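You operate a simulated robot arm through the tools that you are given. There is no shell and no other tool.

Carry out the task below with a simulated two-armed robot. There is one attempt and no reset: what you move stays moved.

## Task
Pick up the blue spare panel with one hand, pass it to the other hand and put it on the wooden table.

The check looks at the end state, three seconds after you hand in, the way a careful person would. Anything else that was tipped, shoved, dropped, spilled or broken makes it a failure.

## Robot
Two 7-joint arms with two-finger parallel grippers on one trunk, on a base that drives. Base frame: it is fixed to the floor where the robot stands at the start and does not move with it; the origin is under the middle of the robot, x ahead of it, y to its left, z up; the surface under the hand at the start is at about z = 85. Units: cm, rad, N and s.
The left shoulder is at the start at [5, 16.1, 109.8], the right one opposite. With the tool pointing down near the work surface each hand reaches from about 24 to 68 cm from the robot's upright axis, wherever it stands, measured 20 degrees to its own side. Places, roughly: blue spare panel (19x5x20 cm) [80, 20, 70]; wooden table [-260, -300, 70]. Payload 3.43 kg a hand.
The tool frame of a hand sits at the grasp point between the pads (the TCP): z along the fingers, y along the line on which they close. The tips reach 3 cm beyond it. The gripper opens to 9.4 cm. The fingers are 2.8 cm wide and 1 cm thick; the gripper's body (5 by 9.6 cm) begins 5.5 cm behind the TCP.
Orientation is that of the tool frame in the base frame, as [roll, pitch, yaw] about the fixed x, y, z axes, in that order (R = Rz(yaw) Ry(pitch) Rx(roll)). With the fingers straight down and closing along the base's y, the tool's x points along the base's -x, its y along +y and its z along -z.

## Interface
- The arms move only by the tool nudge_tool. It takes "left_commands", "right_commands" or both (then of equal length, played together; a hand with none holds still); each is a list of rows, each a list of 7 numbers: the shift along the tool's x, y, z in units of 250 mm (1.0 is 250 mm), then the turn, a rotation vector about the tool's x, y, z in units of 120 degrees (1.0 is 120 degrees), then the closure, from 0 (fully open) to 1 (shut). In form: [[x, y, z, wx, wy, wz, grip], ...]. A call has 1 to 20 rows; each row is the pose to reach, as a shift and turn from the pose commanded when the call began, along the tool's axes at that moment. A call with a number of a shift or a turn outside -1 to 1 is refused whole. Each row takes 0.2 s and may step no farther than 5 cm and 0.15 rad from the row before; otherwise, or with a gripper value out of range, the whole call is refused. A pose out of reach is approached as far as the arm can. The call stops where the force on the tool passes 40 N (or 10 N more than at its start, if that is more) or the arm is blocked; 0.2 s more then pass. Each finger travels about 4.5 cm/s and halts on what it meets, pressing with about 29 N; the grip force reading is that of the motor and also rises with nothing between the fingers. The clock runs only during rows and for 0.2 s after the last one: add rows that repeat a pose to give the fingers time. The reply holds the time, the measured pose of the TCP, the force on the tool along the base axes, the opening and the grip force, in the units named above and with some noise, with the torque about the TCP (base axes, N m) and any sound that the robot's microphone picked up.
- Cameras (640 x 400 px; columns grow to the right, rows downward): "scene" is now at [10.47, 3.18, 122.24]; the picture's right is [0.35, -0.94, 0.00], its down [-0.59, -0.22, -0.78] and it looks along [0.73, 0.27, -0.63] (base axes); focal length 270 px, centre (320, 200). "left" rides on the left gripper at [7.6, -1.4, -10.2] in its tool frame; the picture's right is [0.18, 0.98, 0.00], its down [-0.75, 0.14, -0.64] and it looks along [-0.63, 0.12, 0.77] (tool axes); focal length 243 px, centre (320, 200). "right" rides on the right gripper at [7.6, 1.4, -10.2] in its tool frame; the picture's right is [-0.18, 0.98, 0.00], its down [-0.75, -0.14, -0.64] and it looks along [-0.63, -0.12, 0.77] (tool axes); focal length 243 px, centre (320, 200). There is no depth. A picture from a camera that has moved, and an enlarged one, comes with that camera's place and axes in the base frame and with its lens. The place of the scene camera against the robot may be out by one fixed shift of up to 1.8 cm in any direction.
- camera(camera): a new picture of that camera. No time passes.
- slide_trunk(by): slides the trunk up (or, below 0, down) by that many cm; the arms and the scene camera ride with it, the base frame stays. It gives what a move gives, with no picture.
- steer(legs): drives the robot by 1 to 6 legs, each [ahead, left, turn to the left] in cm, cm and rad, along the robot's own axes; the way and the turn of a leg run together, so that a leg with both is an arc; at most 150 cm and 3.142 rad a leg. The arms and the cameras ride along, it lands a little off, and it stops where it bumps. It gives what a move gives.
- turn_head(pan, tilt): turns the head with the scene camera to pan (to the left, within 1.396 rad either way) and tilt (down, from -0.506 to 1.204), counted from straight ahead of the robot. It gives what a move gives.
- inspect(camera, box): a new picture of the part [left, top, right, bottom] of that camera's present view, enlarged. No time passes.
- job_done(): hands the job in; it is judged then, once.

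Nothing tells you exact positions but the pictures and the camera data. Unless the task says otherwise, let go and move clear before handing in.

The tools are called as a command line: name --argument value ..., lists and objects as JSON in quotes. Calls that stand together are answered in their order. nudge_tool: Moves the arms, as the interface text tells. Its arguments: {"type":"object","properties":{"left_commands":{"type":"array"},"right_commands":{"type":"array"}},"required":[]} The other tools are called the same way: slide_trunk (by) slides the trunk up or down; steer (legs) drives the base; turn_head (pan, tilt) turns the head that bears the scene camera; camera (camera) takes a picture; inspect (camera, box) takes an enlarged picture of a part of a camera's view; job_done () hands the job in.

At the start:

```text
time_s: 0.0
left_tcp_pos: [43.0, 40.02, 94.09]
left_tcp_rot: [-3.14, 0.001, -3.14]
left_contact_force: [-0.3, 0.2, 0.1]
left_wrist_torque: [0.0, 0.01, -0.01]
left_width: 9.42
left_gripper_force: 0.0
right_tcp_pos: [46.27, -9.95, 93.96]
right_tcp_rot: [3.141, 0.0, 3.14]
right_contact_force: [0.2, 0.4, 0.0]
right_wrist_torque: [0.0, 0.02, 0.0]
right_width: 9.4
right_gripper_force: 0.1
trunk travel left (down, up): [-12.5, 14.2]
robot x, y, heading: [-0.0, 0.36, 0.002]
head pan, tilt: [0.36, 0.681]
```

scene: 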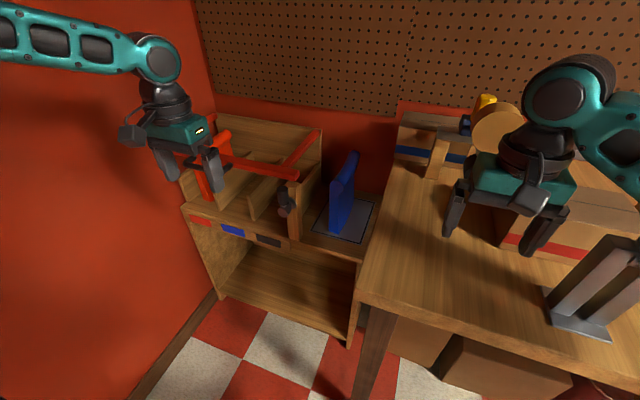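
right: 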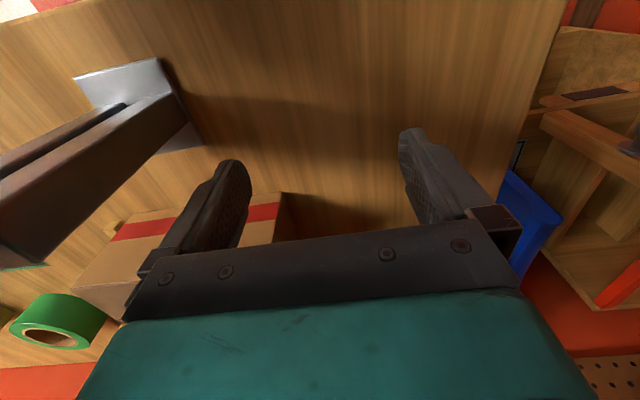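
left: 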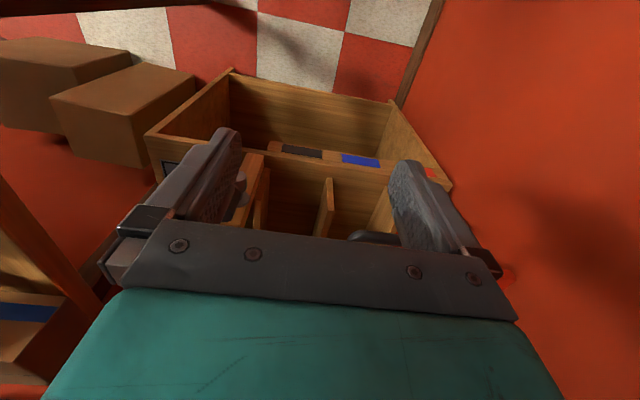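

I see the blue panel standing on a grey plate in the right bay of a shelf unit, next to a workbench, with a wooden divider to its left. I'll zoom in on it before moving anything.

inspect --camera "scene" --box '[180, 100, 420, 250]'

inspect --camera "scene" --box '[270, 130, 400, 260]'

inspect --camera "right" --box '[440, 60, 640, 320]'

```text
2.67 times, centred on (300, 175) of scene
camera zoom: at [10.47, 3.18, 122.24], right [0.35, -0.94, 0.0], down [-0.59, -0.22, -0.78], along [0.73, 0.27, -0.63], focal length 721 px, centre (373, 267)
```

zoom: 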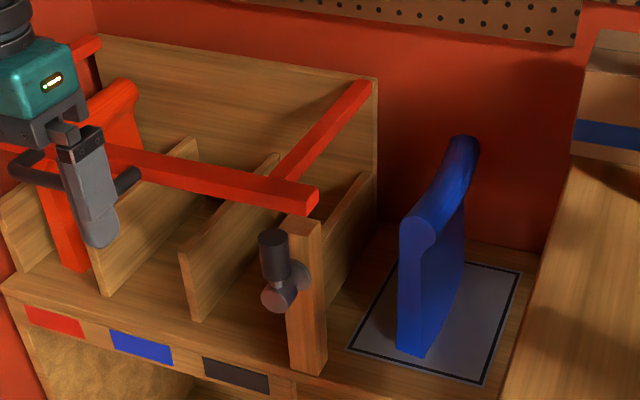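

```text
3.08 times, centred on (335, 195) of scene
camera zoom: at [10.47, 3.18, 122.24], right [0.35, -0.94, 0.0], down [-0.59, -0.22, -0.78], along [0.73, 0.27, -0.63], focal length 832 px, centre (274, 215)
```

zoom: 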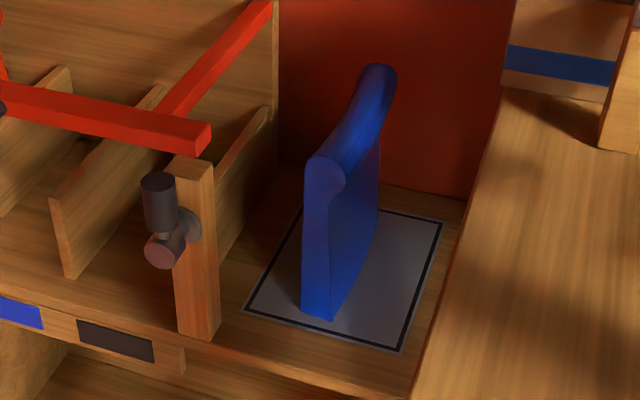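

```text
1.54 times, centred on (540, 190) of right
camera zoom: at [38.49, -8.63, 104.26], right [0.18, 0.98, 0.0], down [0.75, -0.14, 0.64], along [0.63, -0.12, -0.77], focal length 373 px, centre (-18, 215)
```

zoom: 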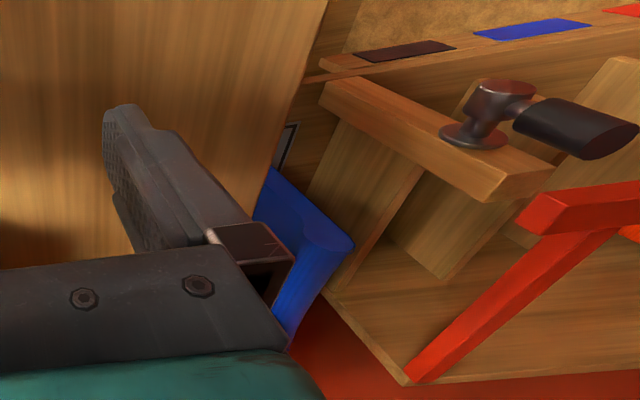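

The panel stands roughly along x, with its near end at about (69, 20), its base at z≈60 and its top at z≈80. The bench edge is near y≈5 and a red bar is near y≈29. I'll look around with the head to see how much room the base has.

turn_head --pan 0.3 --tilt 1.2

camera --camera "scene"

turn_head --pan 1.2 --tilt 0.8

camera --camera "scene"

turn_head --pan -1.2 --tilt 0.5

camera --camera "scene"

turn_head --pan -0.3 --tilt 0.7

camera --camera "scene"

```text
time_s: 0.9
left_tcp_pos: [43.18, 40.1, 94.07]
left_tcp_rot: [3.141, -0.001, -3.141]
left_contact_force: [-0.3, -0.2, 0.7]
left_wrist_torque: [0.0, 0.0, -0.01]
left_width: 9.41
left_gripper_force: 0.0
right_tcp_pos: [46.13, -10.05, 94.05]
right_tcp_rot: [3.141, 0.001, -3.141]
right_contact_force: [-0.5, 0.1, 0.3]
right_wrist_torque: [0.01, 0.02, 0.03]
right_width: 9.41
right_gripper_force: 0.0
trunk travel left (down, up): [-12.5, 14.2]
robot x, y, heading: [0.05, 0.05, -0.001]
head pan, tilt: [0.3, 1.201]
```

```text
taken
camera scene: at [7.8, 1.82, 118.48], right [0.3, -0.96, 0.0], down [-0.89, -0.28, -0.36], along [0.35, 0.11, -0.93], focal length 270 px, centre (320, 200)
```

scene: 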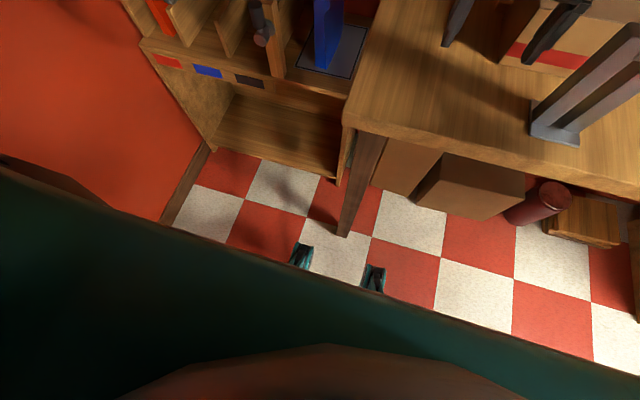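

```text
time_s: 2.1
left_tcp_pos: [42.99, 39.96, 94.04]
left_tcp_rot: [-3.141, 0.0, -3.141]
left_contact_force: [-1.6, 0.6, 0.3]
left_wrist_torque: [-0.01, 0.0, 0.01]
left_width: 9.39
left_gripper_force: 0.0
right_tcp_pos: [46.29, -9.98, 93.93]
right_tcp_rot: [-3.141, -0.001, -3.141]
right_contact_force: [0.1, 0.4, 0.1]
right_wrist_torque: [0.01, -0.01, 0.02]
right_width: 9.4
right_gripper_force: 0.1
trunk travel left (down, up): [-12.5, 14.2]
robot x, y, heading: [0.06, -0.08, -0.003]
head pan, tilt: [1.201, 0.799]
```

```text
taken
camera scene: at [5.37, 7.68, 121.25], right [0.93, -0.36, 0.0], down [-0.26, -0.67, -0.7], along [0.25, 0.65, -0.72], focal length 270 px, centre (320, 200)
```

scene: 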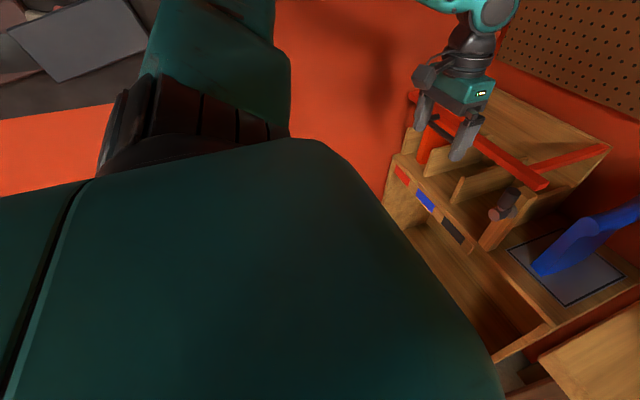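

```text
time_s: 4.3
left_tcp_pos: [43.11, 40.13, 94.1]
left_tcp_rot: [3.141, 0.0, -3.14]
left_contact_force: [0.4, -0.2, -0.2]
left_wrist_torque: [0.0, 0.04, -0.01]
left_width: 9.42
left_gripper_force: 0.0
right_tcp_pos: [46.23, -9.95, 94.07]
right_tcp_rot: [-3.141, 0.0, -3.141]
right_contact_force: [0.0, 0.5, 0.1]
right_wrist_torque: [0.0, 0.02, -0.01]
right_width: 9.39
right_gripper_force: 0.0
trunk travel left (down, up): [-12.5, 14.2]
robot x, y, heading: [0.32, 0.1, -0.0]
head pan, tilt: [-1.201, 0.499]
```

```text
taken
camera scene: at [5.75, -8.32, 123.85], right [-0.93, -0.36, 0.0], down [-0.17, 0.45, -0.88], along [0.32, -0.82, -0.48], focal length 270 px, centre (320, 200)
```

scene: 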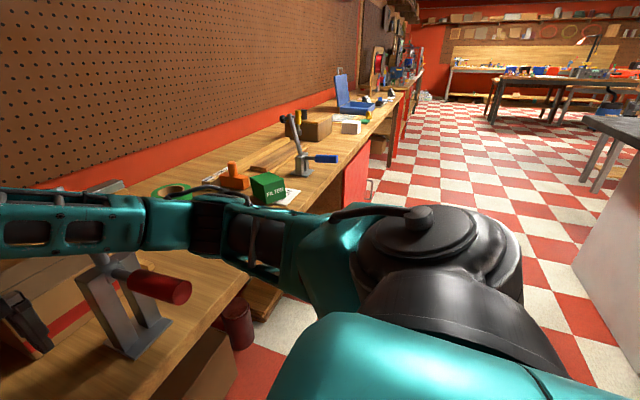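

```text
time_s: 5.5
left_tcp_pos: [43.09, 40.02, 93.96]
left_tcp_rot: [-3.141, 0.0, -3.14]
left_contact_force: [0.2, -1.0, 0.3]
left_wrist_torque: [-0.01, -0.03, 0.03]
left_width: 9.41
left_gripper_force: 0.0
right_tcp_pos: [46.18, -10.06, 94.09]
right_tcp_rot: [3.141, 0.001, -3.141]
right_contact_force: [0.0, -0.4, 0.2]
right_wrist_torque: [0.05, -0.02, 0.01]
right_width: 9.39
right_gripper_force: 0.0
trunk travel left (down, up): [-12.5, 14.2]
robot x, y, heading: [0.21, -0.3, 0.002]
head pan, tilt: [-0.3, 0.7]
```

```text
taken
camera scene: at [10.56, -2.36, 122.08], right [-0.3, -0.96, 0.0], down [-0.62, 0.19, -0.77], along [0.73, -0.23, -0.64], focal length 270 px, centre (320, 200)
```

scene: 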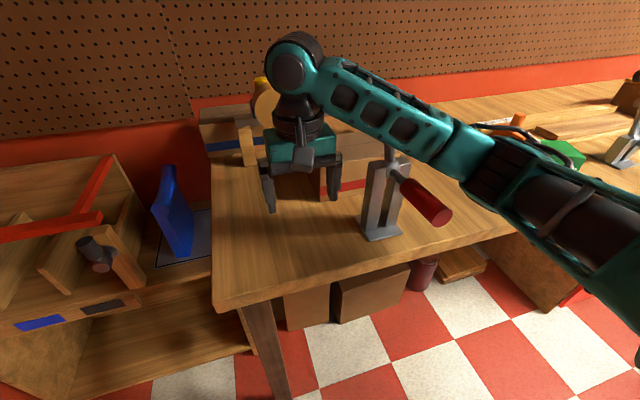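

The room is large and the target table must be behind me to the right. The left wall (y≈78) limits moving left, so I need to see how far each arm's elbow sticks out before choosing where to stand.

turn_head --pan 0.9 --tilt 0.2

camera --camera "scene"

turn_head --pan -0.8 --tilt 0.5

camera --camera "scene"

```text
time_s: 7.0
left_tcp_pos: [43.07, 40.1, 93.98]
left_tcp_rot: [-3.141, 0.0, -3.14]
left_contact_force: [-0.5, -0.3, 0.0]
left_wrist_torque: [0.0, 0.05, -0.02]
left_width: 9.38
left_gripper_force: 0.1
right_tcp_pos: [46.17, -10.06, 93.95]
right_tcp_rot: [3.141, 0.001, -3.14]
right_contact_force: [0.0, -0.4, -0.5]
right_wrist_torque: [0.02, -0.02, 0.01]
right_width: 9.4
right_gripper_force: 0.0
trunk travel left (down, up): [-12.5, 14.2]
robot x, y, heading: [0.02, 0.0, -0.004]
head pan, tilt: [0.901, 0.201]
```

```text
taken
camera scene: at [8.24, 7.46, 126.61], right [0.78, -0.62, 0.0], down [-0.12, -0.16, -0.98], along [0.61, 0.77, -0.2], focal length 270 px, centre (320, 200)
```

scene: 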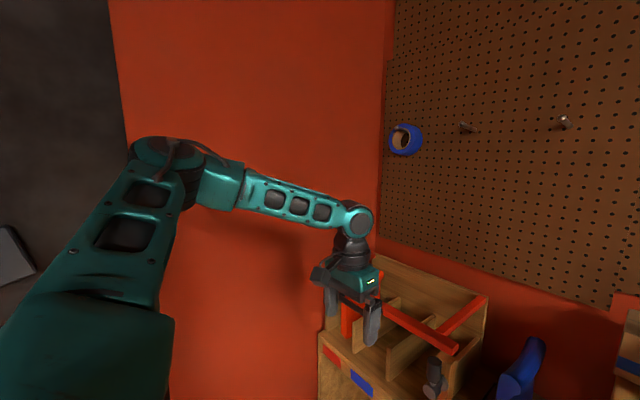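

```text
time_s: 8.7
left_tcp_pos: [43.09, 40.14, 93.94]
left_tcp_rot: [3.141, 0.0, -3.141]
left_contact_force: [-0.5, 0.2, -0.5]
left_wrist_torque: [-0.05, -0.04, -0.02]
left_width: 9.4
left_gripper_force: 0.1
right_tcp_pos: [46.27, -10.03, 93.92]
right_tcp_rot: [-3.141, -0.001, 3.141]
right_contact_force: [-0.3, -0.2, 0.0]
right_wrist_torque: [0.0, -0.03, -0.01]
right_width: 9.41
right_gripper_force: 0.0
trunk travel left (down, up): [-12.5, 14.2]
robot x, y, heading: [-0.05, -0.25, 0.001]
head pan, tilt: [-0.799, 0.499]
```

```text
taken
camera scene: at [8.8, -6.36, 123.85], right [-0.72, -0.7, 0.0], down [-0.33, 0.34, -0.88], along [0.61, -0.63, -0.48], focal length 270 px, centre (320, 200)
```

scene: 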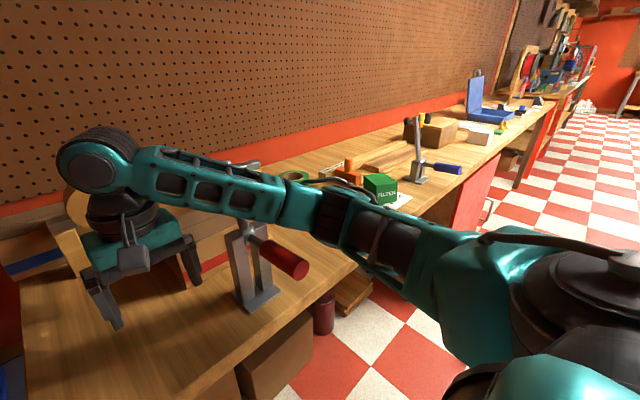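

The left elbow sits high and out (about y=42) and the right forearm passes just over a clamp on the bench. My plan is to raise the trunk, tuck the left hand in, then move left and turn left so the right hand can reach the panel from above.

slide_trunk --by 8

nudge_tool --left_commands '[[0.03, -0.16, 0, 0, 0, 0, 0], [0.06, -0.32, 0, 0, 0, 0, 0], [0.09, -0.48, 0, 0, 0, 0, 0], [0.12, -0.64, 0, 0, 0, 0, 0], [0.14, -0.8, 0, 0, 0, 0, 0]]'

turn_head --pan 0.3 --tilt 0.75

camera --camera "scene"

```text
time_s: 9.8
left_tcp_pos: [43.08, 40.1, 101.88]
left_tcp_rot: [3.141, 0.001, -3.138]
left_contact_force: [0.5, 0.3, 0.0]
left_wrist_torque: [0.01, 0.01, -0.01]
left_width: 9.38
left_gripper_force: 0.1
right_tcp_pos: [46.16, -10.11, 102.0]
right_tcp_rot: [3.14, 0.001, -3.142]
right_contact_force: [-0.5, -0.3, 0.7]
right_wrist_torque: [0.0, 0.01, 0.0]
right_width: 9.38
right_gripper_force: 0.1
trunk travel left (down, up): [-20.5, 6.2]
robot x, y, heading: [-0.06, 0.08, -0.003]
head pan, tilt: [-0.799, 0.499]
```

```text
time_s: 11.1
left_tcp_pos: [39.19, 20.0, 101.8]
left_tcp_rot: [-3.141, 0.0, -3.139]
left_contact_force: [1.2, -0.2, -0.1]
left_wrist_torque: [0.0, -0.03, 0.01]
left_width: 9.37
left_gripper_force: 0.1
right_tcp_pos: [46.19, -10.03, 101.97]
right_tcp_rot: [3.141, 0.0, 3.141]
right_contact_force: [-0.2, 0.2, 0.6]
right_wrist_torque: [0.03, -0.01, -0.02]
right_width: 9.42
right_gripper_force: 0.1
trunk travel left (down, up): [-20.5, 6.2]
robot x, y, heading: [-0.26, -0.06, -0.008]
head pan, tilt: [-0.799, 0.499]
```

```text
time_s: 12.4
left_tcp_pos: [39.36, 20.23, 101.79]
left_tcp_rot: [3.141, 0.001, -3.139]
left_contact_force: [0.3, -1.0, -0.6]
left_wrist_torque: [-0.01, -0.01, 0.03]
left_width: 9.41
left_gripper_force: 0.0
right_tcp_pos: [46.14, -10.03, 102.01]
right_tcp_rot: [3.141, 0.0, -3.141]
right_contact_force: [0.0, 0.4, -0.4]
right_wrist_torque: [0.0, 0.02, 0.02]
right_width: 9.4
right_gripper_force: 0.1
trunk travel left (down, up): [-20.5, 6.2]
robot x, y, heading: [-0.36, 0.2, 0.005]
head pan, tilt: [0.3, 0.75]
```

```text
taken
camera scene: at [10.37, 2.6, 129.65], right [0.3, -0.96, 0.0], down [-0.65, -0.2, -0.73], along [0.7, 0.22, -0.68], focal length 270 px, centre (320, 200)
```

scene: 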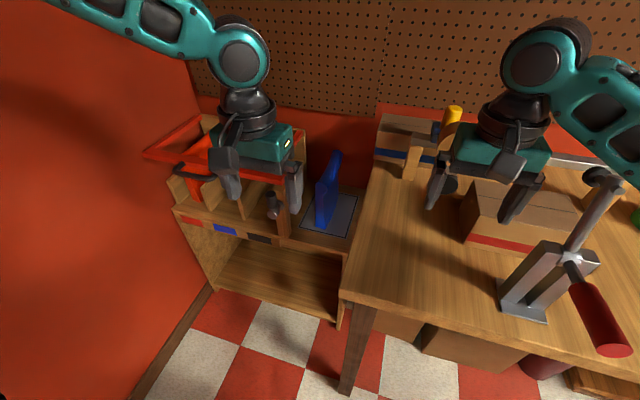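

The right arm is now clear above the clamp and its lever, and the left hand is tucked in. I'll slide the base left 20 cm, then turn left in place.

steer --legs '[[0, 20, 0]]'

steer --legs '[[0, 0, 0.55]]'

turn_head --pan -0.2 --tilt 0.75

camera --camera "scene"

turn_head --pan 0.9 --tilt 0.3

camera --camera "scene"

```text
time_s: 14.8
left_tcp_pos: [39.31, 40.13, 101.8]
left_tcp_rot: [-3.14, 0.0, -3.139]
left_contact_force: [0.5, 1.1, 0.5]
left_wrist_torque: [0.0, -0.04, -0.01]
left_width: 9.43
left_gripper_force: 0.1
right_tcp_pos: [46.22, 9.94, 102.09]
right_tcp_rot: [3.14, -0.002, -3.141]
right_contact_force: [0.1, -0.6, 0.1]
right_wrist_torque: [0.04, 0.02, 0.02]
right_width: 9.4
right_gripper_force: 0.0
trunk travel left (down, up): [-20.5, 6.2]
robot x, y, heading: [0.12, 19.79, 0.001]
head pan, tilt: [0.3, 0.75]
```

```text
time_s: 16.7
left_tcp_pos: [23.3, 57.47, 101.75]
left_tcp_rot: [3.141, 0.0, -2.595]
left_contact_force: [0.2, 0.0, -0.1]
left_wrist_torque: [0.02, -0.02, 0.01]
left_width: 9.38
left_gripper_force: 0.0
right_tcp_pos: [44.72, 35.29, 102.03]
right_tcp_rot: [3.141, -0.001, -2.596]
right_contact_force: [0.6, -0.6, -0.6]
right_wrist_torque: [0.01, 0.03, -0.04]
right_width: 9.4
right_gripper_force: 0.0
trunk travel left (down, up): [-20.5, 6.2]
robot x, y, heading: [0.27, 19.66, 0.551]
head pan, tilt: [0.3, 0.75]
```

```text
time_s: 17.6
left_tcp_pos: [23.22, 57.52, 101.99]
left_tcp_rot: [3.141, -0.001, -2.595]
left_contact_force: [-0.3, 0.5, 0.6]
left_wrist_torque: [0.04, 0.0, 0.01]
left_width: 9.44
left_gripper_force: 0.0
right_tcp_pos: [44.89, 35.38, 102.11]
right_tcp_rot: [-3.141, -0.001, -2.597]
right_contact_force: [-0.6, -0.4, 0.1]
right_wrist_torque: [-0.01, -0.06, 0.01]
right_width: 9.41
right_gripper_force: 0.1
trunk travel left (down, up): [-20.5, 6.2]
robot x, y, heading: [-0.03, 20.05, 0.545]
head pan, tilt: [-0.201, 0.75]
```

```text
taken
camera scene: at [9.66, 24.94, 129.65], right [0.34, -0.94, 0.0], down [-0.64, -0.23, -0.73], along [0.69, 0.25, -0.68], focal length 270 px, centre (320, 200)
```

scene: 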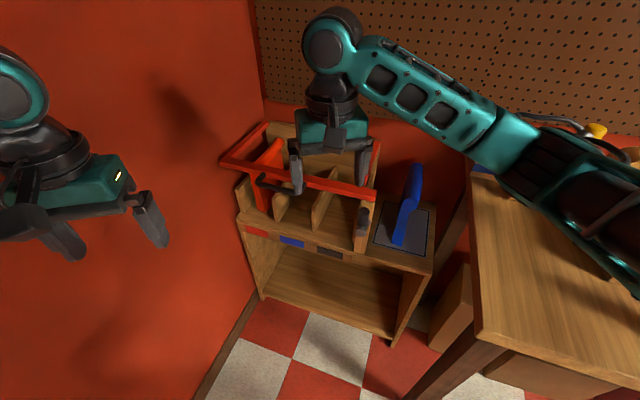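

```text
time_s: 18.9
left_tcp_pos: [23.2, 57.5, 101.97]
left_tcp_rot: [-3.14, 0.0, -2.596]
left_contact_force: [-0.6, 0.1, 0.4]
left_wrist_torque: [0.01, 0.01, -0.02]
left_width: 9.38
left_gripper_force: 0.0
right_tcp_pos: [44.79, 35.21, 102.04]
right_tcp_rot: [3.141, 0.001, -2.597]
right_contact_force: [0.5, 0.7, -0.7]
right_wrist_torque: [0.0, 0.0, 0.01]
right_width: 9.4
right_gripper_force: 0.1
trunk travel left (down, up): [-20.5, 6.2]
robot x, y, heading: [-0.34, 19.83, 0.544]
head pan, tilt: [0.901, 0.3]
```

```text
taken
camera scene: at [3.04, 31.4, 133.69], right [0.99, -0.13, 0.0], down [-0.04, -0.29, -0.96], along [0.12, 0.95, -0.3], focal length 270 px, centre (320, 200)
```

scene: 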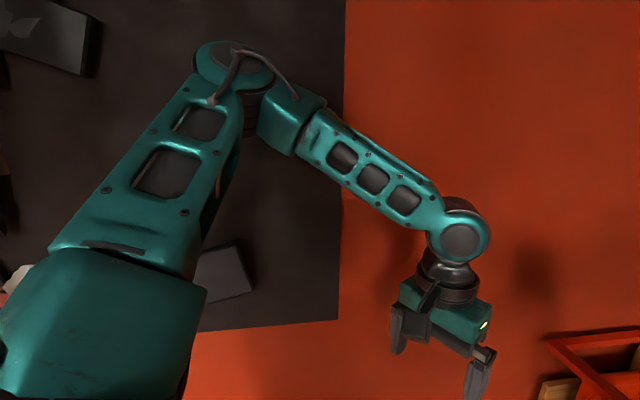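

Both arms are clear of everything. I'll drive about 12 cm toward the shelf (world +x), then look from the right wrist camera and the head.

steer --legs '[[10.2, -6.3, 0]]'

turn_head --pan -0.3 --tilt 0.75

camera --camera "scene"

camera --camera "right"

```text
time_s: 20.3
left_tcp_pos: [34.47, 57.78, 101.87]
left_tcp_rot: [3.139, 0.002, -2.598]
left_contact_force: [-0.1, -0.7, -0.3]
left_wrist_torque: [0.0, -0.05, 0.04]
left_width: 9.39
left_gripper_force: 0.1
right_tcp_pos: [56.13, 35.55, 102.04]
right_tcp_rot: [-3.14, -0.001, -2.599]
right_contact_force: [0.5, 0.6, -0.1]
right_wrist_torque: [0.0, 0.0, 0.0]
right_width: 9.43
right_gripper_force: 0.0
trunk travel left (down, up): [-20.5, 6.2]
robot x, y, heading: [11.1, 20.27, 0.546]
head pan, tilt: [0.901, 0.3]
stopped in leg 1: the robot was blocked; the commanded pose is now the measured one
```

```text
time_s: 21.7
left_tcp_pos: [34.57, 57.69, 101.72]
left_tcp_rot: [3.138, 0.002, -2.598]
left_contact_force: [0.4, -0.4, 0.2]
left_wrist_torque: [0.03, 0.03, 0.02]
left_width: 9.39
left_gripper_force: 0.1
right_tcp_pos: [56.31, 35.54, 101.92]
right_tcp_rot: [-3.141, 0.001, -2.599]
right_contact_force: [0.2, -0.3, -0.1]
right_wrist_torque: [0.0, -0.01, -0.01]
right_width: 9.39
right_gripper_force: 0.1
trunk travel left (down, up): [-20.5, 6.2]
robot x, y, heading: [11.63, 20.0, 0.542]
head pan, tilt: [-0.3, 0.75]
```

```text
taken
camera scene: at [21.34, 24.42, 129.65], right [0.24, -0.97, 0.0], down [-0.66, -0.17, -0.73], along [0.71, 0.18, -0.68], focal length 270 px, centre (320, 200)
```

scene: 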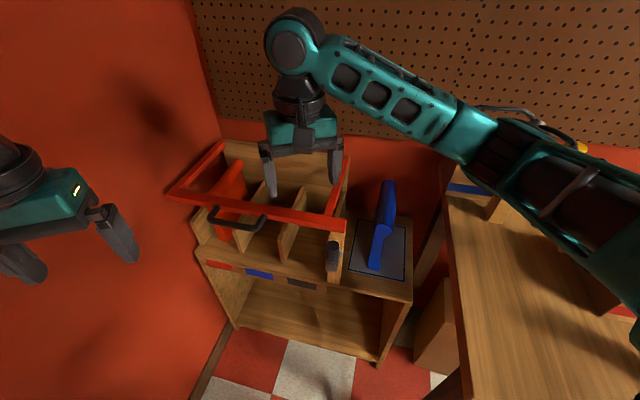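

```text
taken
camera right: at [48.87, 32.79, 112.22], right [-0.35, 0.94, 0.0], down [0.72, 0.27, 0.64], along [0.6, 0.22, -0.77], focal length 243 px, centre (320, 200)
```

right: 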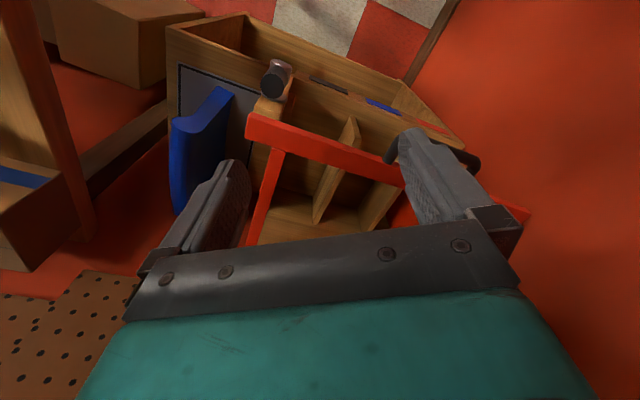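

The base was stopped just short of its goal, probably by the bench leg on my right. I'll back off slightly and check that nothing was shoved.

steer --legs '[[-1.0, 1.5, 0]]'

turn_head --pan -0.7 --tilt 1.0

camera --camera "scene"

turn_head --pan -1.3 --tilt 0.9

camera --camera "scene"

```text
time_s: 22.5
left_tcp_pos: [32.94, 58.39, 101.82]
left_tcp_rot: [3.139, 0.003, -2.598]
left_contact_force: [0.2, -0.6, -0.1]
left_wrist_torque: [-0.03, 0.0, 0.0]
left_width: 9.4
left_gripper_force: 0.1
right_tcp_pos: [54.55, 36.28, 101.93]
right_tcp_rot: [-3.138, 0.0, -2.598]
right_contact_force: [0.9, 1.0, 0.0]
right_wrist_torque: [0.0, -0.04, -0.05]
right_width: 9.39
right_gripper_force: 0.0
trunk travel left (down, up): [-20.5, 6.2]
robot x, y, heading: [9.67, 21.06, 0.548]
head pan, tilt: [-0.3, 0.75]
```

```text
time_s: 23.4
left_tcp_pos: [32.98, 58.42, 101.83]
left_tcp_rot: [3.14, 0.002, -2.597]
left_contact_force: [0.4, -0.2, 0.9]
left_wrist_torque: [0.01, 0.0, 0.02]
left_width: 9.4
left_gripper_force: 0.1
right_tcp_pos: [54.61, 36.27, 102.03]
right_tcp_rot: [-3.141, 0.001, -2.598]
right_contact_force: [0.6, 0.3, 0.4]
right_wrist_torque: [-0.01, 0.04, -0.01]
right_width: 9.38
right_gripper_force: 0.1
trunk travel left (down, up): [-20.5, 6.2]
robot x, y, heading: [9.61, 20.72, 0.546]
head pan, tilt: [-0.7, 1.0]
```

```text
taken
camera scene: at [18.55, 22.11, 127.74], right [-0.15, -0.99, 0.0], down [-0.83, 0.13, -0.54], along [0.53, -0.08, -0.84], focal length 270 px, centre (320, 200)
```

scene: 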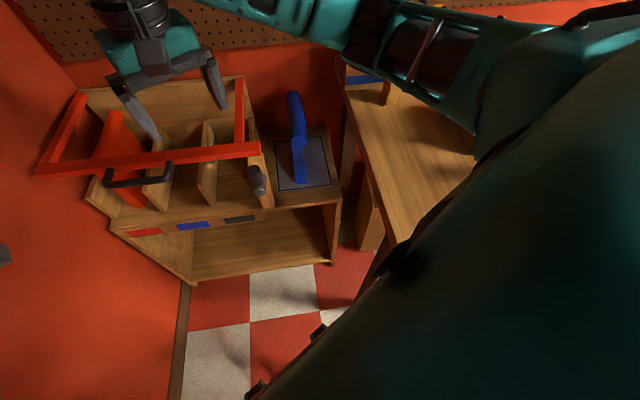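

```text
time_s: 24.4
left_tcp_pos: [32.87, 58.51, 101.71]
left_tcp_rot: [3.139, 0.0, -2.598]
left_contact_force: [-0.1, 1.0, 0.1]
left_wrist_torque: [-0.01, 0.05, 0.01]
left_width: 9.39
left_gripper_force: 0.1
right_tcp_pos: [54.62, 36.28, 101.99]
right_tcp_rot: [3.141, 0.0, -2.597]
right_contact_force: [0.0, -0.2, -0.6]
right_wrist_torque: [0.03, -0.01, 0.01]
right_width: 9.39
right_gripper_force: 0.0
trunk travel left (down, up): [-20.5, 6.2]
robot x, y, heading: [9.9, 20.59, 0.548]
head pan, tilt: [-1.3, 0.901]
```

```text
taken
camera scene: at [17.17, 18.01, 128.46], right [-0.68, -0.73, 0.0], down [-0.57, 0.54, -0.62], along [0.45, -0.43, -0.78], focal length 270 px, centre (320, 200)
```

scene: 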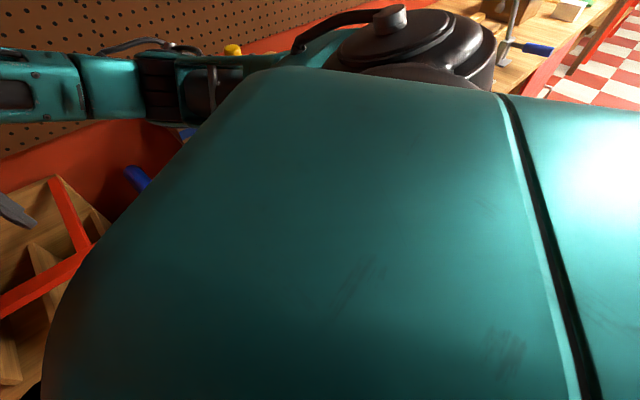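

The bench looks undisturbed; the torso was just near its corner. The panel lies along x at y≈20, x≈67–86. I'll bring the right hand over in front of it with the fingers closing along y, and look with the wrist camera.

nudge_tool --right_commands '[[0.017, -0.142, 0, 0, 0, 0.052, 0], [0.034, -0.284, 0, 0, 0, 0.104, 0], [0.051, -0.427, 0, 0, 0, 0.156, 0], [0.068, -0.569, 0, 0, 0, 0.208, 0], [0.085, -0.711, 0, 0, 0, 0.26, 0]]'

camera --camera "right"

turn_head --pan -0.4 --tilt 0.85

camera --camera "scene"

```text
time_s: 25.6
left_tcp_pos: [33.01, 58.43, 101.77]
left_tcp_rot: [3.141, 0.001, -2.598]
left_contact_force: [-0.1, 0.5, 0.1]
left_wrist_torque: [0.01, 0.02, -0.02]
left_width: 9.39
left_gripper_force: 0.1
right_tcp_pos: [62.12, 20.04, 101.93]
right_tcp_rot: [-3.138, 0.0, 3.138]
right_contact_force: [-0.3, 0.3, 0.2]
right_wrist_torque: [-0.03, 0.03, 0.01]
right_width: 9.39
right_gripper_force: 0.1
trunk travel left (down, up): [-20.5, 6.2]
robot x, y, heading: [10.12, 21.15, 0.551]
head pan, tilt: [-1.3, 0.901]
```

```text
taken
camera right: at [54.47, 21.49, 112.13], right [0.19, 0.98, 0.0], down [0.75, -0.14, 0.64], along [0.63, -0.12, -0.77], focal length 243 px, centre (320, 200)
```

right: 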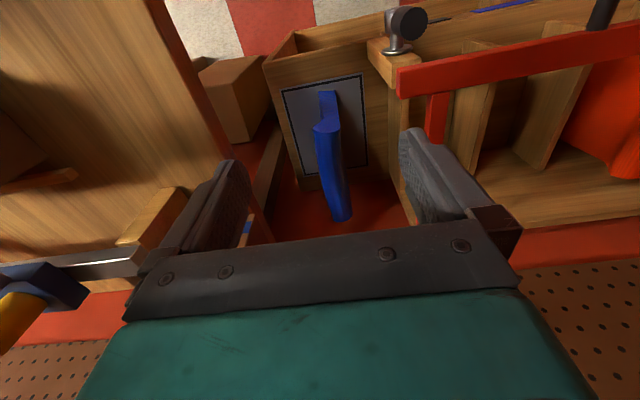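

```text
time_s: 26.8
left_tcp_pos: [33.01, 58.41, 101.87]
left_tcp_rot: [3.14, 0.002, -2.596]
left_contact_force: [-0.3, -0.3, -0.4]
left_wrist_torque: [-0.01, 0.0, 0.0]
left_width: 9.39
left_gripper_force: 0.3
right_tcp_pos: [62.11, 20.23, 101.85]
right_tcp_rot: [3.141, 0.0, 3.141]
right_contact_force: [0.1, -0.9, 0.4]
right_wrist_torque: [0.01, 0.02, 0.04]
right_width: 9.4
right_gripper_force: 0.0
trunk travel left (down, up): [-20.5, 6.2]
robot x, y, heading: [9.77, 20.9, 0.545]
head pan, tilt: [-0.4, 0.85]
```

```text
taken
camera scene: at [19.4, 24.3, 128.85], right [0.14, -0.99, 0.0], down [-0.74, -0.11, -0.66], along [0.65, 0.1, -0.75], focal length 270 px, centre (320, 200)
```

scene: 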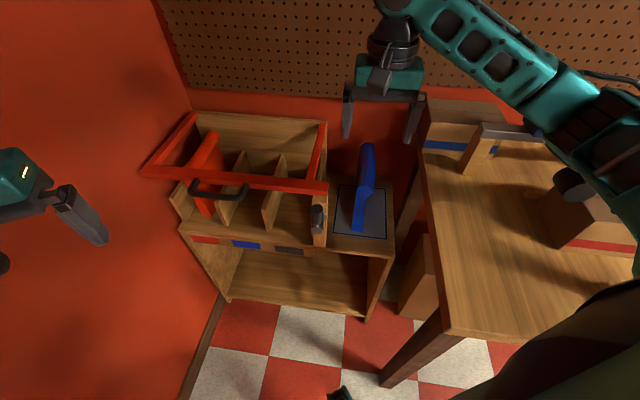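

inspect --camera "right" --box '[230, 60, 430, 240]'

inspect --camera "scene" --box '[290, 120, 440, 250]'

```text
2.22 times, centred on (330, 150) of right
camera zoom: at [54.44, 21.61, 112.17], right [0.19, 0.98, 0.0], down [0.75, -0.14, 0.64], along [0.63, -0.12, -0.77], focal length 539 px, centre (298, 311)
```

zoom: 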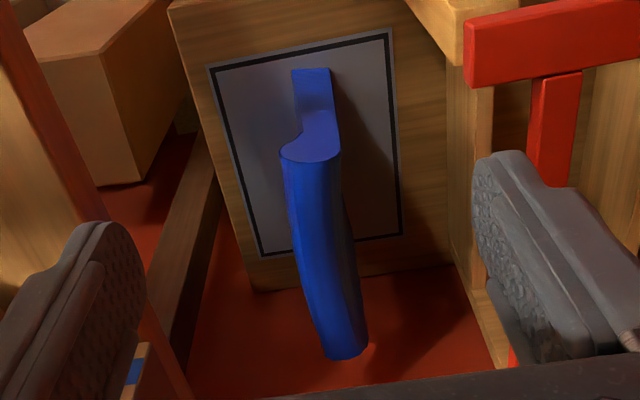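

```text
3.08 times, centred on (365, 185) of scene
camera zoom: at [19.4, 24.3, 128.85], right [0.14, -0.99, 0.0], down [-0.74, -0.11, -0.66], along [0.65, 0.1, -0.75], focal length 832 px, centre (182, 246)
```

zoom: 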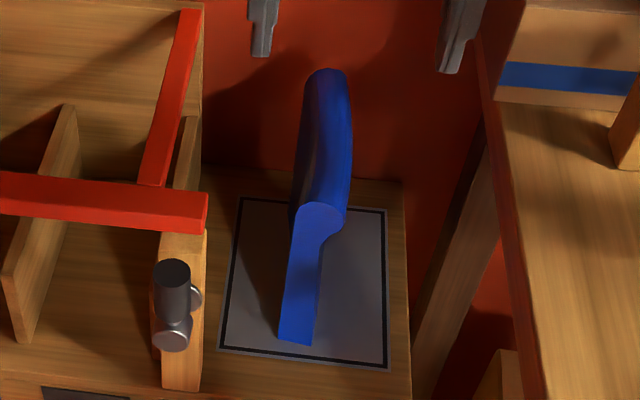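

The panel's top bead is about 4–5 cm wide, curved slightly, centred near y≈19.8 with x from about 68 to 86; the web below is thinner. I plan to grip the near half of the bead with the right hand so the left hand can later take the other half. First I'll test in free air whether the left wrist can turn to the handover yaw.

nudge_tool --left_commands '[[0, 0, 0, 0, 0, 0.068, 0], [0, 0, 0, 0, 0, 0.136, 0], [0, 0, 0, 0, 0, 0.204, 0], [0, 0, 0, 0, 0, 0.272, 0], [0, 0, 0, 0, 0, 0.34, 0], [0, 0, 0, 0, 0, 0.408, 0], [0, 0, 0, 0, 0, 0.476, 0], [0, 0, 0, 0, 0, 0.544, 0], [0, 0, 0, 0, 0, 0.612, 0], [0, 0, 0, 0, 0, 0.68, 0], [0, 0, 0, 0, 0, 0.75, 0], [0, 0, 0, 0, 0, 0.75, 0]]'

turn_head --pan 0.7 --tilt 0.4

camera --camera "scene"

```text
time_s: 29.4
left_tcp_pos: [33.05, 58.5, 101.83]
left_tcp_rot: [3.141, -0.001, 2.113]
left_contact_force: [-0.2, -0.6, 0.4]
left_wrist_torque: [0.0, 0.01, -0.01]
left_width: 9.39
left_gripper_force: 0.1
right_tcp_pos: [62.09, 20.18, 101.95]
right_tcp_rot: [-3.14, 0.0, 3.139]
right_contact_force: [0.6, -0.1, 0.0]
right_wrist_torque: [-0.02, -0.02, 0.0]
right_width: 9.4
right_gripper_force: 0.0
trunk travel left (down, up): [-20.5, 6.2]
robot x, y, heading: [9.86, 20.76, 0.546]
head pan, tilt: [-0.4, 0.85]
```

```text
time_s: 30.7
left_tcp_pos: [33.21, 58.52, 101.9]
left_tcp_rot: [3.141, -0.001, 2.115]
left_contact_force: [-0.3, -0.2, 0.0]
left_wrist_torque: [0.01, 0.01, 0.02]
left_width: 9.37
left_gripper_force: 0.0
right_tcp_pos: [62.18, 20.2, 101.95]
right_tcp_rot: [-3.141, 0.001, 3.141]
right_contact_force: [-0.2, 0.4, 0.0]
right_wrist_torque: [-0.03, -0.01, 0.03]
right_width: 9.41
right_gripper_force: 0.0
trunk travel left (down, up): [-20.5, 6.2]
robot x, y, heading: [9.81, 20.73, 0.548]
head pan, tilt: [0.7, 0.4]
```

```text
taken
camera scene: at [14.63, 31.95, 132.76], right [0.95, -0.32, 0.0], down [-0.12, -0.37, -0.92], along [0.29, 0.87, -0.39], focal length 270 px, centre (320, 200)
```

scene: 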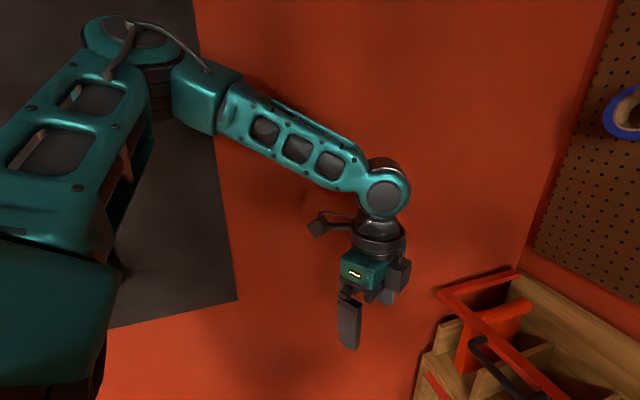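

The left wrist turns fine. I'll run the same check on the right wrist (opposite direction) in free air, then turn it back.

nudge_tool --right_commands '[[0, 0, 0, 0, 0, -0.07, 0], [0, 0, 0, 0, 0, -0.14, 0], [0, 0, 0, 0, 0, -0.21, 0], [0, 0, 0, 0, 0, -0.28, 0], [0, 0, 0, 0, 0, -0.35, 0], [0, 0, 0, 0, 0, -0.42, 0], [0, 0, 0, 0, 0, -0.49, 0], [0, 0, 0, 0, 0, -0.56, 0], [0, 0, 0, 0, 0, -0.63, 0], [0, 0, 0, 0, 0, -0.7, 0], [0, 0, 0, 0, 0, -0.77, 0], [0, 0, 0, 0, 0, -0.84, 0], [0, 0, 0, 0, 0, -0.91, 0], [0, 0, 0, 0, 0, -0.98, 0], [0, 0, 0, 0, 0, -0.98, 0]]'

turn_head --pan -0.4 --tilt 0.7

camera --camera "scene"

```text
time_s: 33.9
left_tcp_pos: [32.94, 58.52, 101.83]
left_tcp_rot: [3.14, -0.002, 2.114]
left_contact_force: [-0.1, 0.1, -0.4]
left_wrist_torque: [0.0, 0.02, 0.01]
left_width: 9.4
left_gripper_force: 0.1
right_tcp_pos: [61.92, 19.91, 101.95]
right_tcp_rot: [-3.141, 0.001, -1.089]
right_contact_force: [0.6, -0.1, -0.1]
right_wrist_torque: [-0.01, -0.03, 0.01]
right_width: 9.4
right_gripper_force: 0.0
trunk travel left (down, up): [-20.5, 6.2]
robot x, y, heading: [9.76, 20.83, 0.544]
head pan, tilt: [0.7, 0.4]
```

```text
time_s: 35.2
left_tcp_pos: [33.08, 58.47, 101.84]
left_tcp_rot: [3.139, -0.003, 2.115]
left_contact_force: [-0.2, -0.7, 1.2]
left_wrist_torque: [0.0, 0.06, -0.01]
left_width: 9.39
left_gripper_force: 0.1
right_tcp_pos: [61.87, 20.0, 101.99]
right_tcp_rot: [3.141, 0.0, -1.089]
right_contact_force: [-0.3, 0.2, 0.1]
right_wrist_torque: [0.02, 0.0, -0.01]
right_width: 9.39
right_gripper_force: 0.0
trunk travel left (down, up): [-20.5, 6.2]
robot x, y, heading: [9.97, 21.1, 0.549]
head pan, tilt: [-0.4, 0.7]
```

```text
taken
camera scene: at [20.06, 24.42, 130.08], right [0.15, -0.99, 0.0], down [-0.64, -0.09, -0.77], along [0.76, 0.11, -0.64], focal length 270 px, centre (320, 200)
```

scene: 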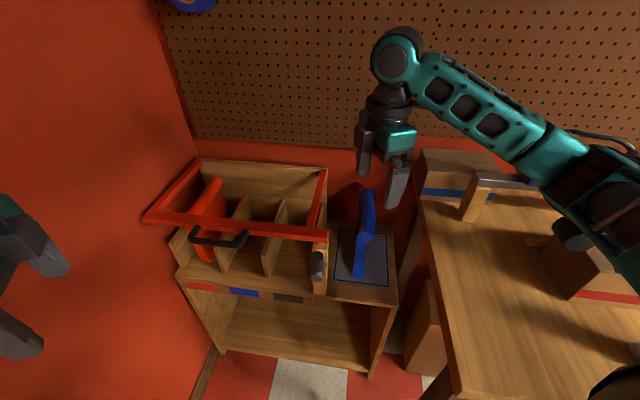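

Both wrists can make the handover pose. I'll turn the right hand back to its grasp yaw and hover over the near half of the panel's bead.

nudge_tool --right_commands '[[0, 0, 0, 0, 0, 0.07, 0], [0, 0, 0, 0, 0, 0.14, 0], [0, 0, 0, 0, 0, 0.21, 0], [0, 0, 0, 0, 0, 0.28, 0], [0, 0, 0, 0, 0, 0.35, 0], [0, 0, 0, 0, 0, 0.42, 0], [0, 0, 0, 0, 0, 0.49, 0], [0, 0, 0, 0, 0, 0.56, 0], [0, 0, 0, 0, 0, 0.63, 0], [0, 0, 0, 0, 0, 0.7, 0], [0, 0, 0, 0, 0, 0.77, 0], [0, 0, 0, 0, 0, 0.84, 0], [0, 0, 0, 0, 0, 0.91, 0], [0, 0, 0, 0, 0, 0.98, 0], [0, 0, 0, 0, 0, 0.98, 0]]'

nudge_tool --right_commands '[[-0.15, -0.01, 0, 0, 0, 0, 0], [-0.3, -0.016, 0, 0, 0, 0, 0], [-0.43, -0.016, 0, 0, 0, 0, 0], [-0.43, -0.016, 0, 0, 0, 0, 0]]'

camera --camera "right"

camera --camera "scene"

```text
time_s: 38.5
left_tcp_pos: [32.96, 58.53, 101.84]
left_tcp_rot: [3.139, -0.002, 2.116]
left_contact_force: [-0.1, -0.4, 0.2]
left_wrist_torque: [0.01, 0.02, -0.01]
left_width: 9.43
left_gripper_force: 0.0
right_tcp_pos: [61.9, 20.0, 101.97]
right_tcp_rot: [3.142, 0.0, 3.137]
right_contact_force: [-0.1, -0.5, -1.1]
right_wrist_torque: [-0.02, 0.0, -0.01]
right_width: 9.42
right_gripper_force: 0.0
trunk travel left (down, up): [-20.5, 6.2]
robot x, y, heading: [9.75, 20.93, 0.548]
head pan, tilt: [-0.4, 0.7]
```

```text
time_s: 39.5
left_tcp_pos: [32.99, 58.47, 101.82]
left_tcp_rot: [3.14, -0.002, 2.115]
left_contact_force: [-0.6, 0.2, -0.4]
left_wrist_torque: [-0.02, 0.02, 0.04]
left_width: 9.4
left_gripper_force: 0.1
right_tcp_pos: [72.55, 19.6, 102.01]
right_tcp_rot: [-3.141, -0.001, 3.141]
right_contact_force: [0.4, -0.2, -0.2]
right_wrist_torque: [-0.01, -0.02, -0.01]
right_width: 9.37
right_gripper_force: 0.0
trunk travel left (down, up): [-20.5, 6.2]
robot x, y, heading: [9.94, 21.05, 0.547]
head pan, tilt: [-0.4, 0.7]
```

```text
taken
camera right: at [64.83, 20.99, 112.24], right [0.19, 0.98, 0.0], down [0.75, -0.14, 0.64], along [0.63, -0.12, -0.77], focal length 243 px, centre (320, 200)
```

right: 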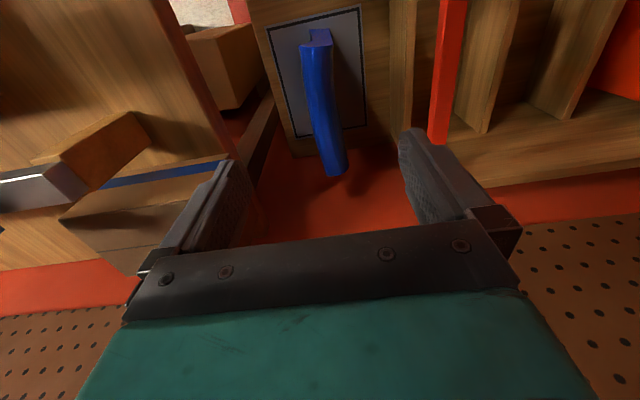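

```text
taken
camera scene: at [20.05, 24.4, 130.08], right [0.15, -0.99, 0.0], down [-0.64, -0.09, -0.77], along [0.76, 0.11, -0.64], focal length 270 px, centre (320, 200)
```

scene: 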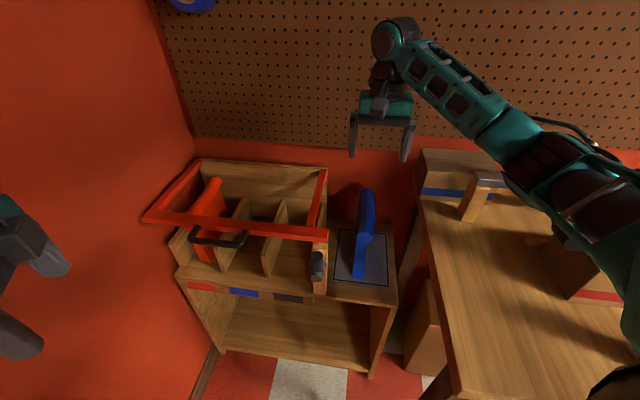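

inspect --camera "right" --box '[240, 0, 400, 200]'

```text
2.00 times, centred on (320, 100) of right
camera zoom: at [64.83, 20.99, 112.24], right [0.19, 0.98, 0.0], down [0.75, -0.14, 0.64], along [0.63, -0.12, -0.77], focal length 485 px, centre (320, 400)
```

zoom: 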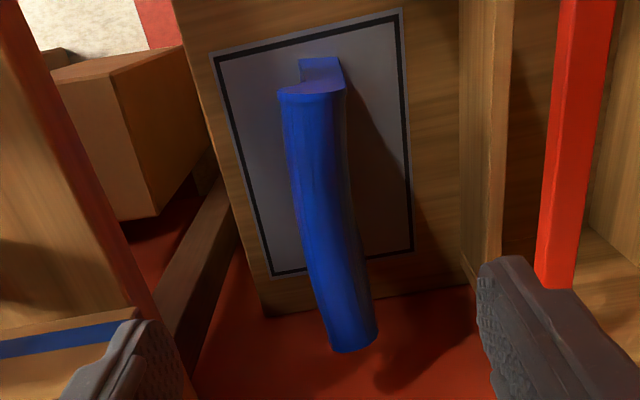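

The bead is centred near y≈19.4 at the grasp spot (x≈73.5), straight along x. I'll go down part way to z≈86 and check alignment.

nudge_tool --right_commands '[[-0.02, -0.003, 0.15, 0, 0, 0, 0], [-0.038, -0.004, 0.3, 0, 0, 0, 0], [-0.038, -0.004, 0.45, 0, 0, 0, 0], [-0.038, -0.004, 0.6, 0, 0, 0, 0], [-0.038, -0.004, 0.64, 0, 0, 0, 0], [-0.038, -0.004, 0.64, 0, 0, 0, 0]]'

camera --camera "right"

inspect --camera "scene" --box '[280, 90, 480, 300]'

```text
time_s: 40.9
left_tcp_pos: [33.04, 58.52, 101.87]
left_tcp_rot: [3.141, -0.003, 2.115]
left_contact_force: [0.1, -0.7, 0.7]
left_wrist_torque: [0.01, 0.01, -0.01]
left_width: 9.42
left_gripper_force: 0.1
right_tcp_pos: [73.68, 19.38, 86.09]
right_tcp_rot: [-3.139, 0.001, 3.14]
right_contact_force: [0.1, 0.1, -0.1]
right_wrist_torque: [0.01, 0.02, 0.0]
right_width: 9.41
right_gripper_force: 0.0
trunk travel left (down, up): [-20.5, 6.2]
robot x, y, heading: [9.87, 21.05, 0.544]
head pan, tilt: [-0.4, 0.7]
```

```text
taken
camera right: at [66.0, 20.96, 96.3], right [0.19, 0.98, 0.0], down [0.75, -0.14, 0.64], along [0.63, -0.12, -0.77], focal length 243 px, centre (320, 200)
```

right: 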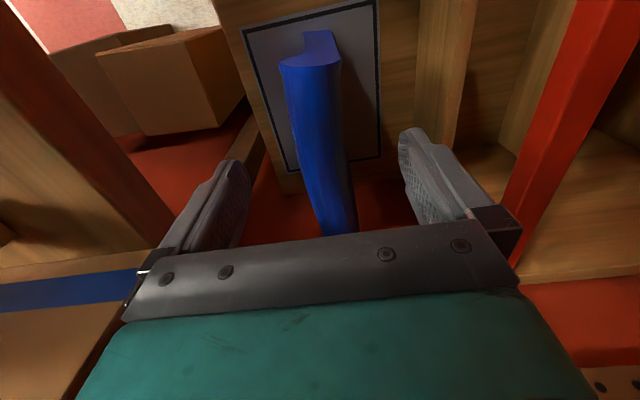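

```text
1.90 times, centred on (380, 195) of scene
camera zoom: at [20.06, 24.41, 130.08], right [0.15, -0.99, 0.0], down [-0.64, -0.09, -0.76], along [0.76, 0.11, -0.64], focal length 515 px, centre (206, 210)
```

zoom: 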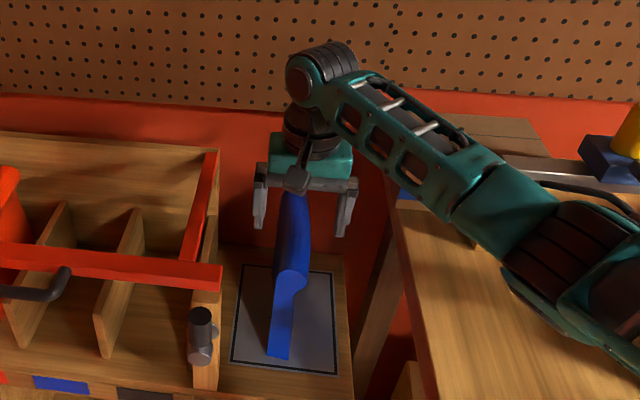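

The fingers straddle the bead evenly. I'll descend the rest of the way to z≈76.8.

nudge_tool --right_commands '[[0, 0, 0.1, 0, 0, 0, 0], [0, 0, 0.2, 0, 0, 0, 0], [0, 0, 0.3, 0, 0, 0, 0], [0, 0, 0.37, 0, 0, 0, 0], [0, 0, 0.37, 0, 0, 0, 0]]'

camera --camera "right"

inspect --camera "scene" --box '[280, 90, 480, 300]'

```text
time_s: 42.0
left_tcp_pos: [33.01, 58.36, 101.84]
left_tcp_rot: [3.14, -0.002, 2.115]
left_contact_force: [0.0, 0.0, -0.7]
left_wrist_torque: [-0.03, 0.01, -0.01]
left_width: 9.42
left_gripper_force: 0.1
right_tcp_pos: [73.6, 19.43, 76.75]
right_tcp_rot: [-3.141, 0.002, 3.14]
right_contact_force: [-0.2, -0.4, -0.4]
right_wrist_torque: [0.0, 0.01, 0.01]
right_width: 9.4
right_gripper_force: 0.0
trunk travel left (down, up): [-20.5, 6.2]
robot x, y, heading: [9.84, 21.33, 0.547]
head pan, tilt: [-0.4, 0.7]
```

```text
taken
camera right: at [65.88, 20.89, 86.95], right [0.19, 0.98, 0.0], down [0.75, -0.14, 0.64], along [0.63, -0.12, -0.77], focal length 243 px, centre (320, 200)
```

right: 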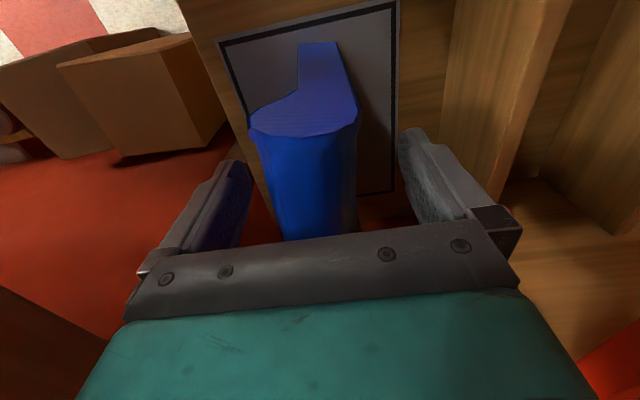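

```text
1.90 times, centred on (380, 195) of scene
camera zoom: at [20.06, 24.41, 130.08], right [0.15, -0.99, 0.0], down [-0.64, -0.09, -0.76], along [0.76, 0.11, -0.64], focal length 515 px, centre (206, 210)
```

zoom: 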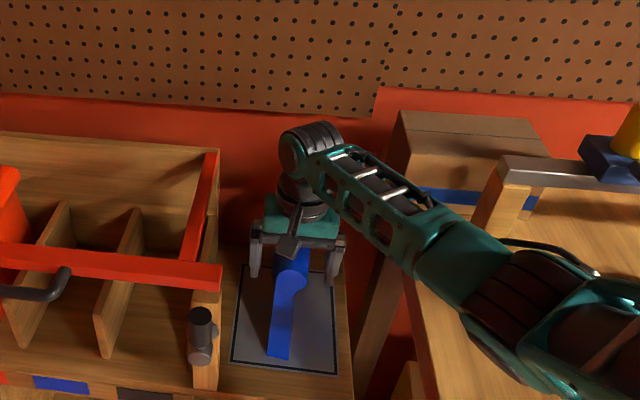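

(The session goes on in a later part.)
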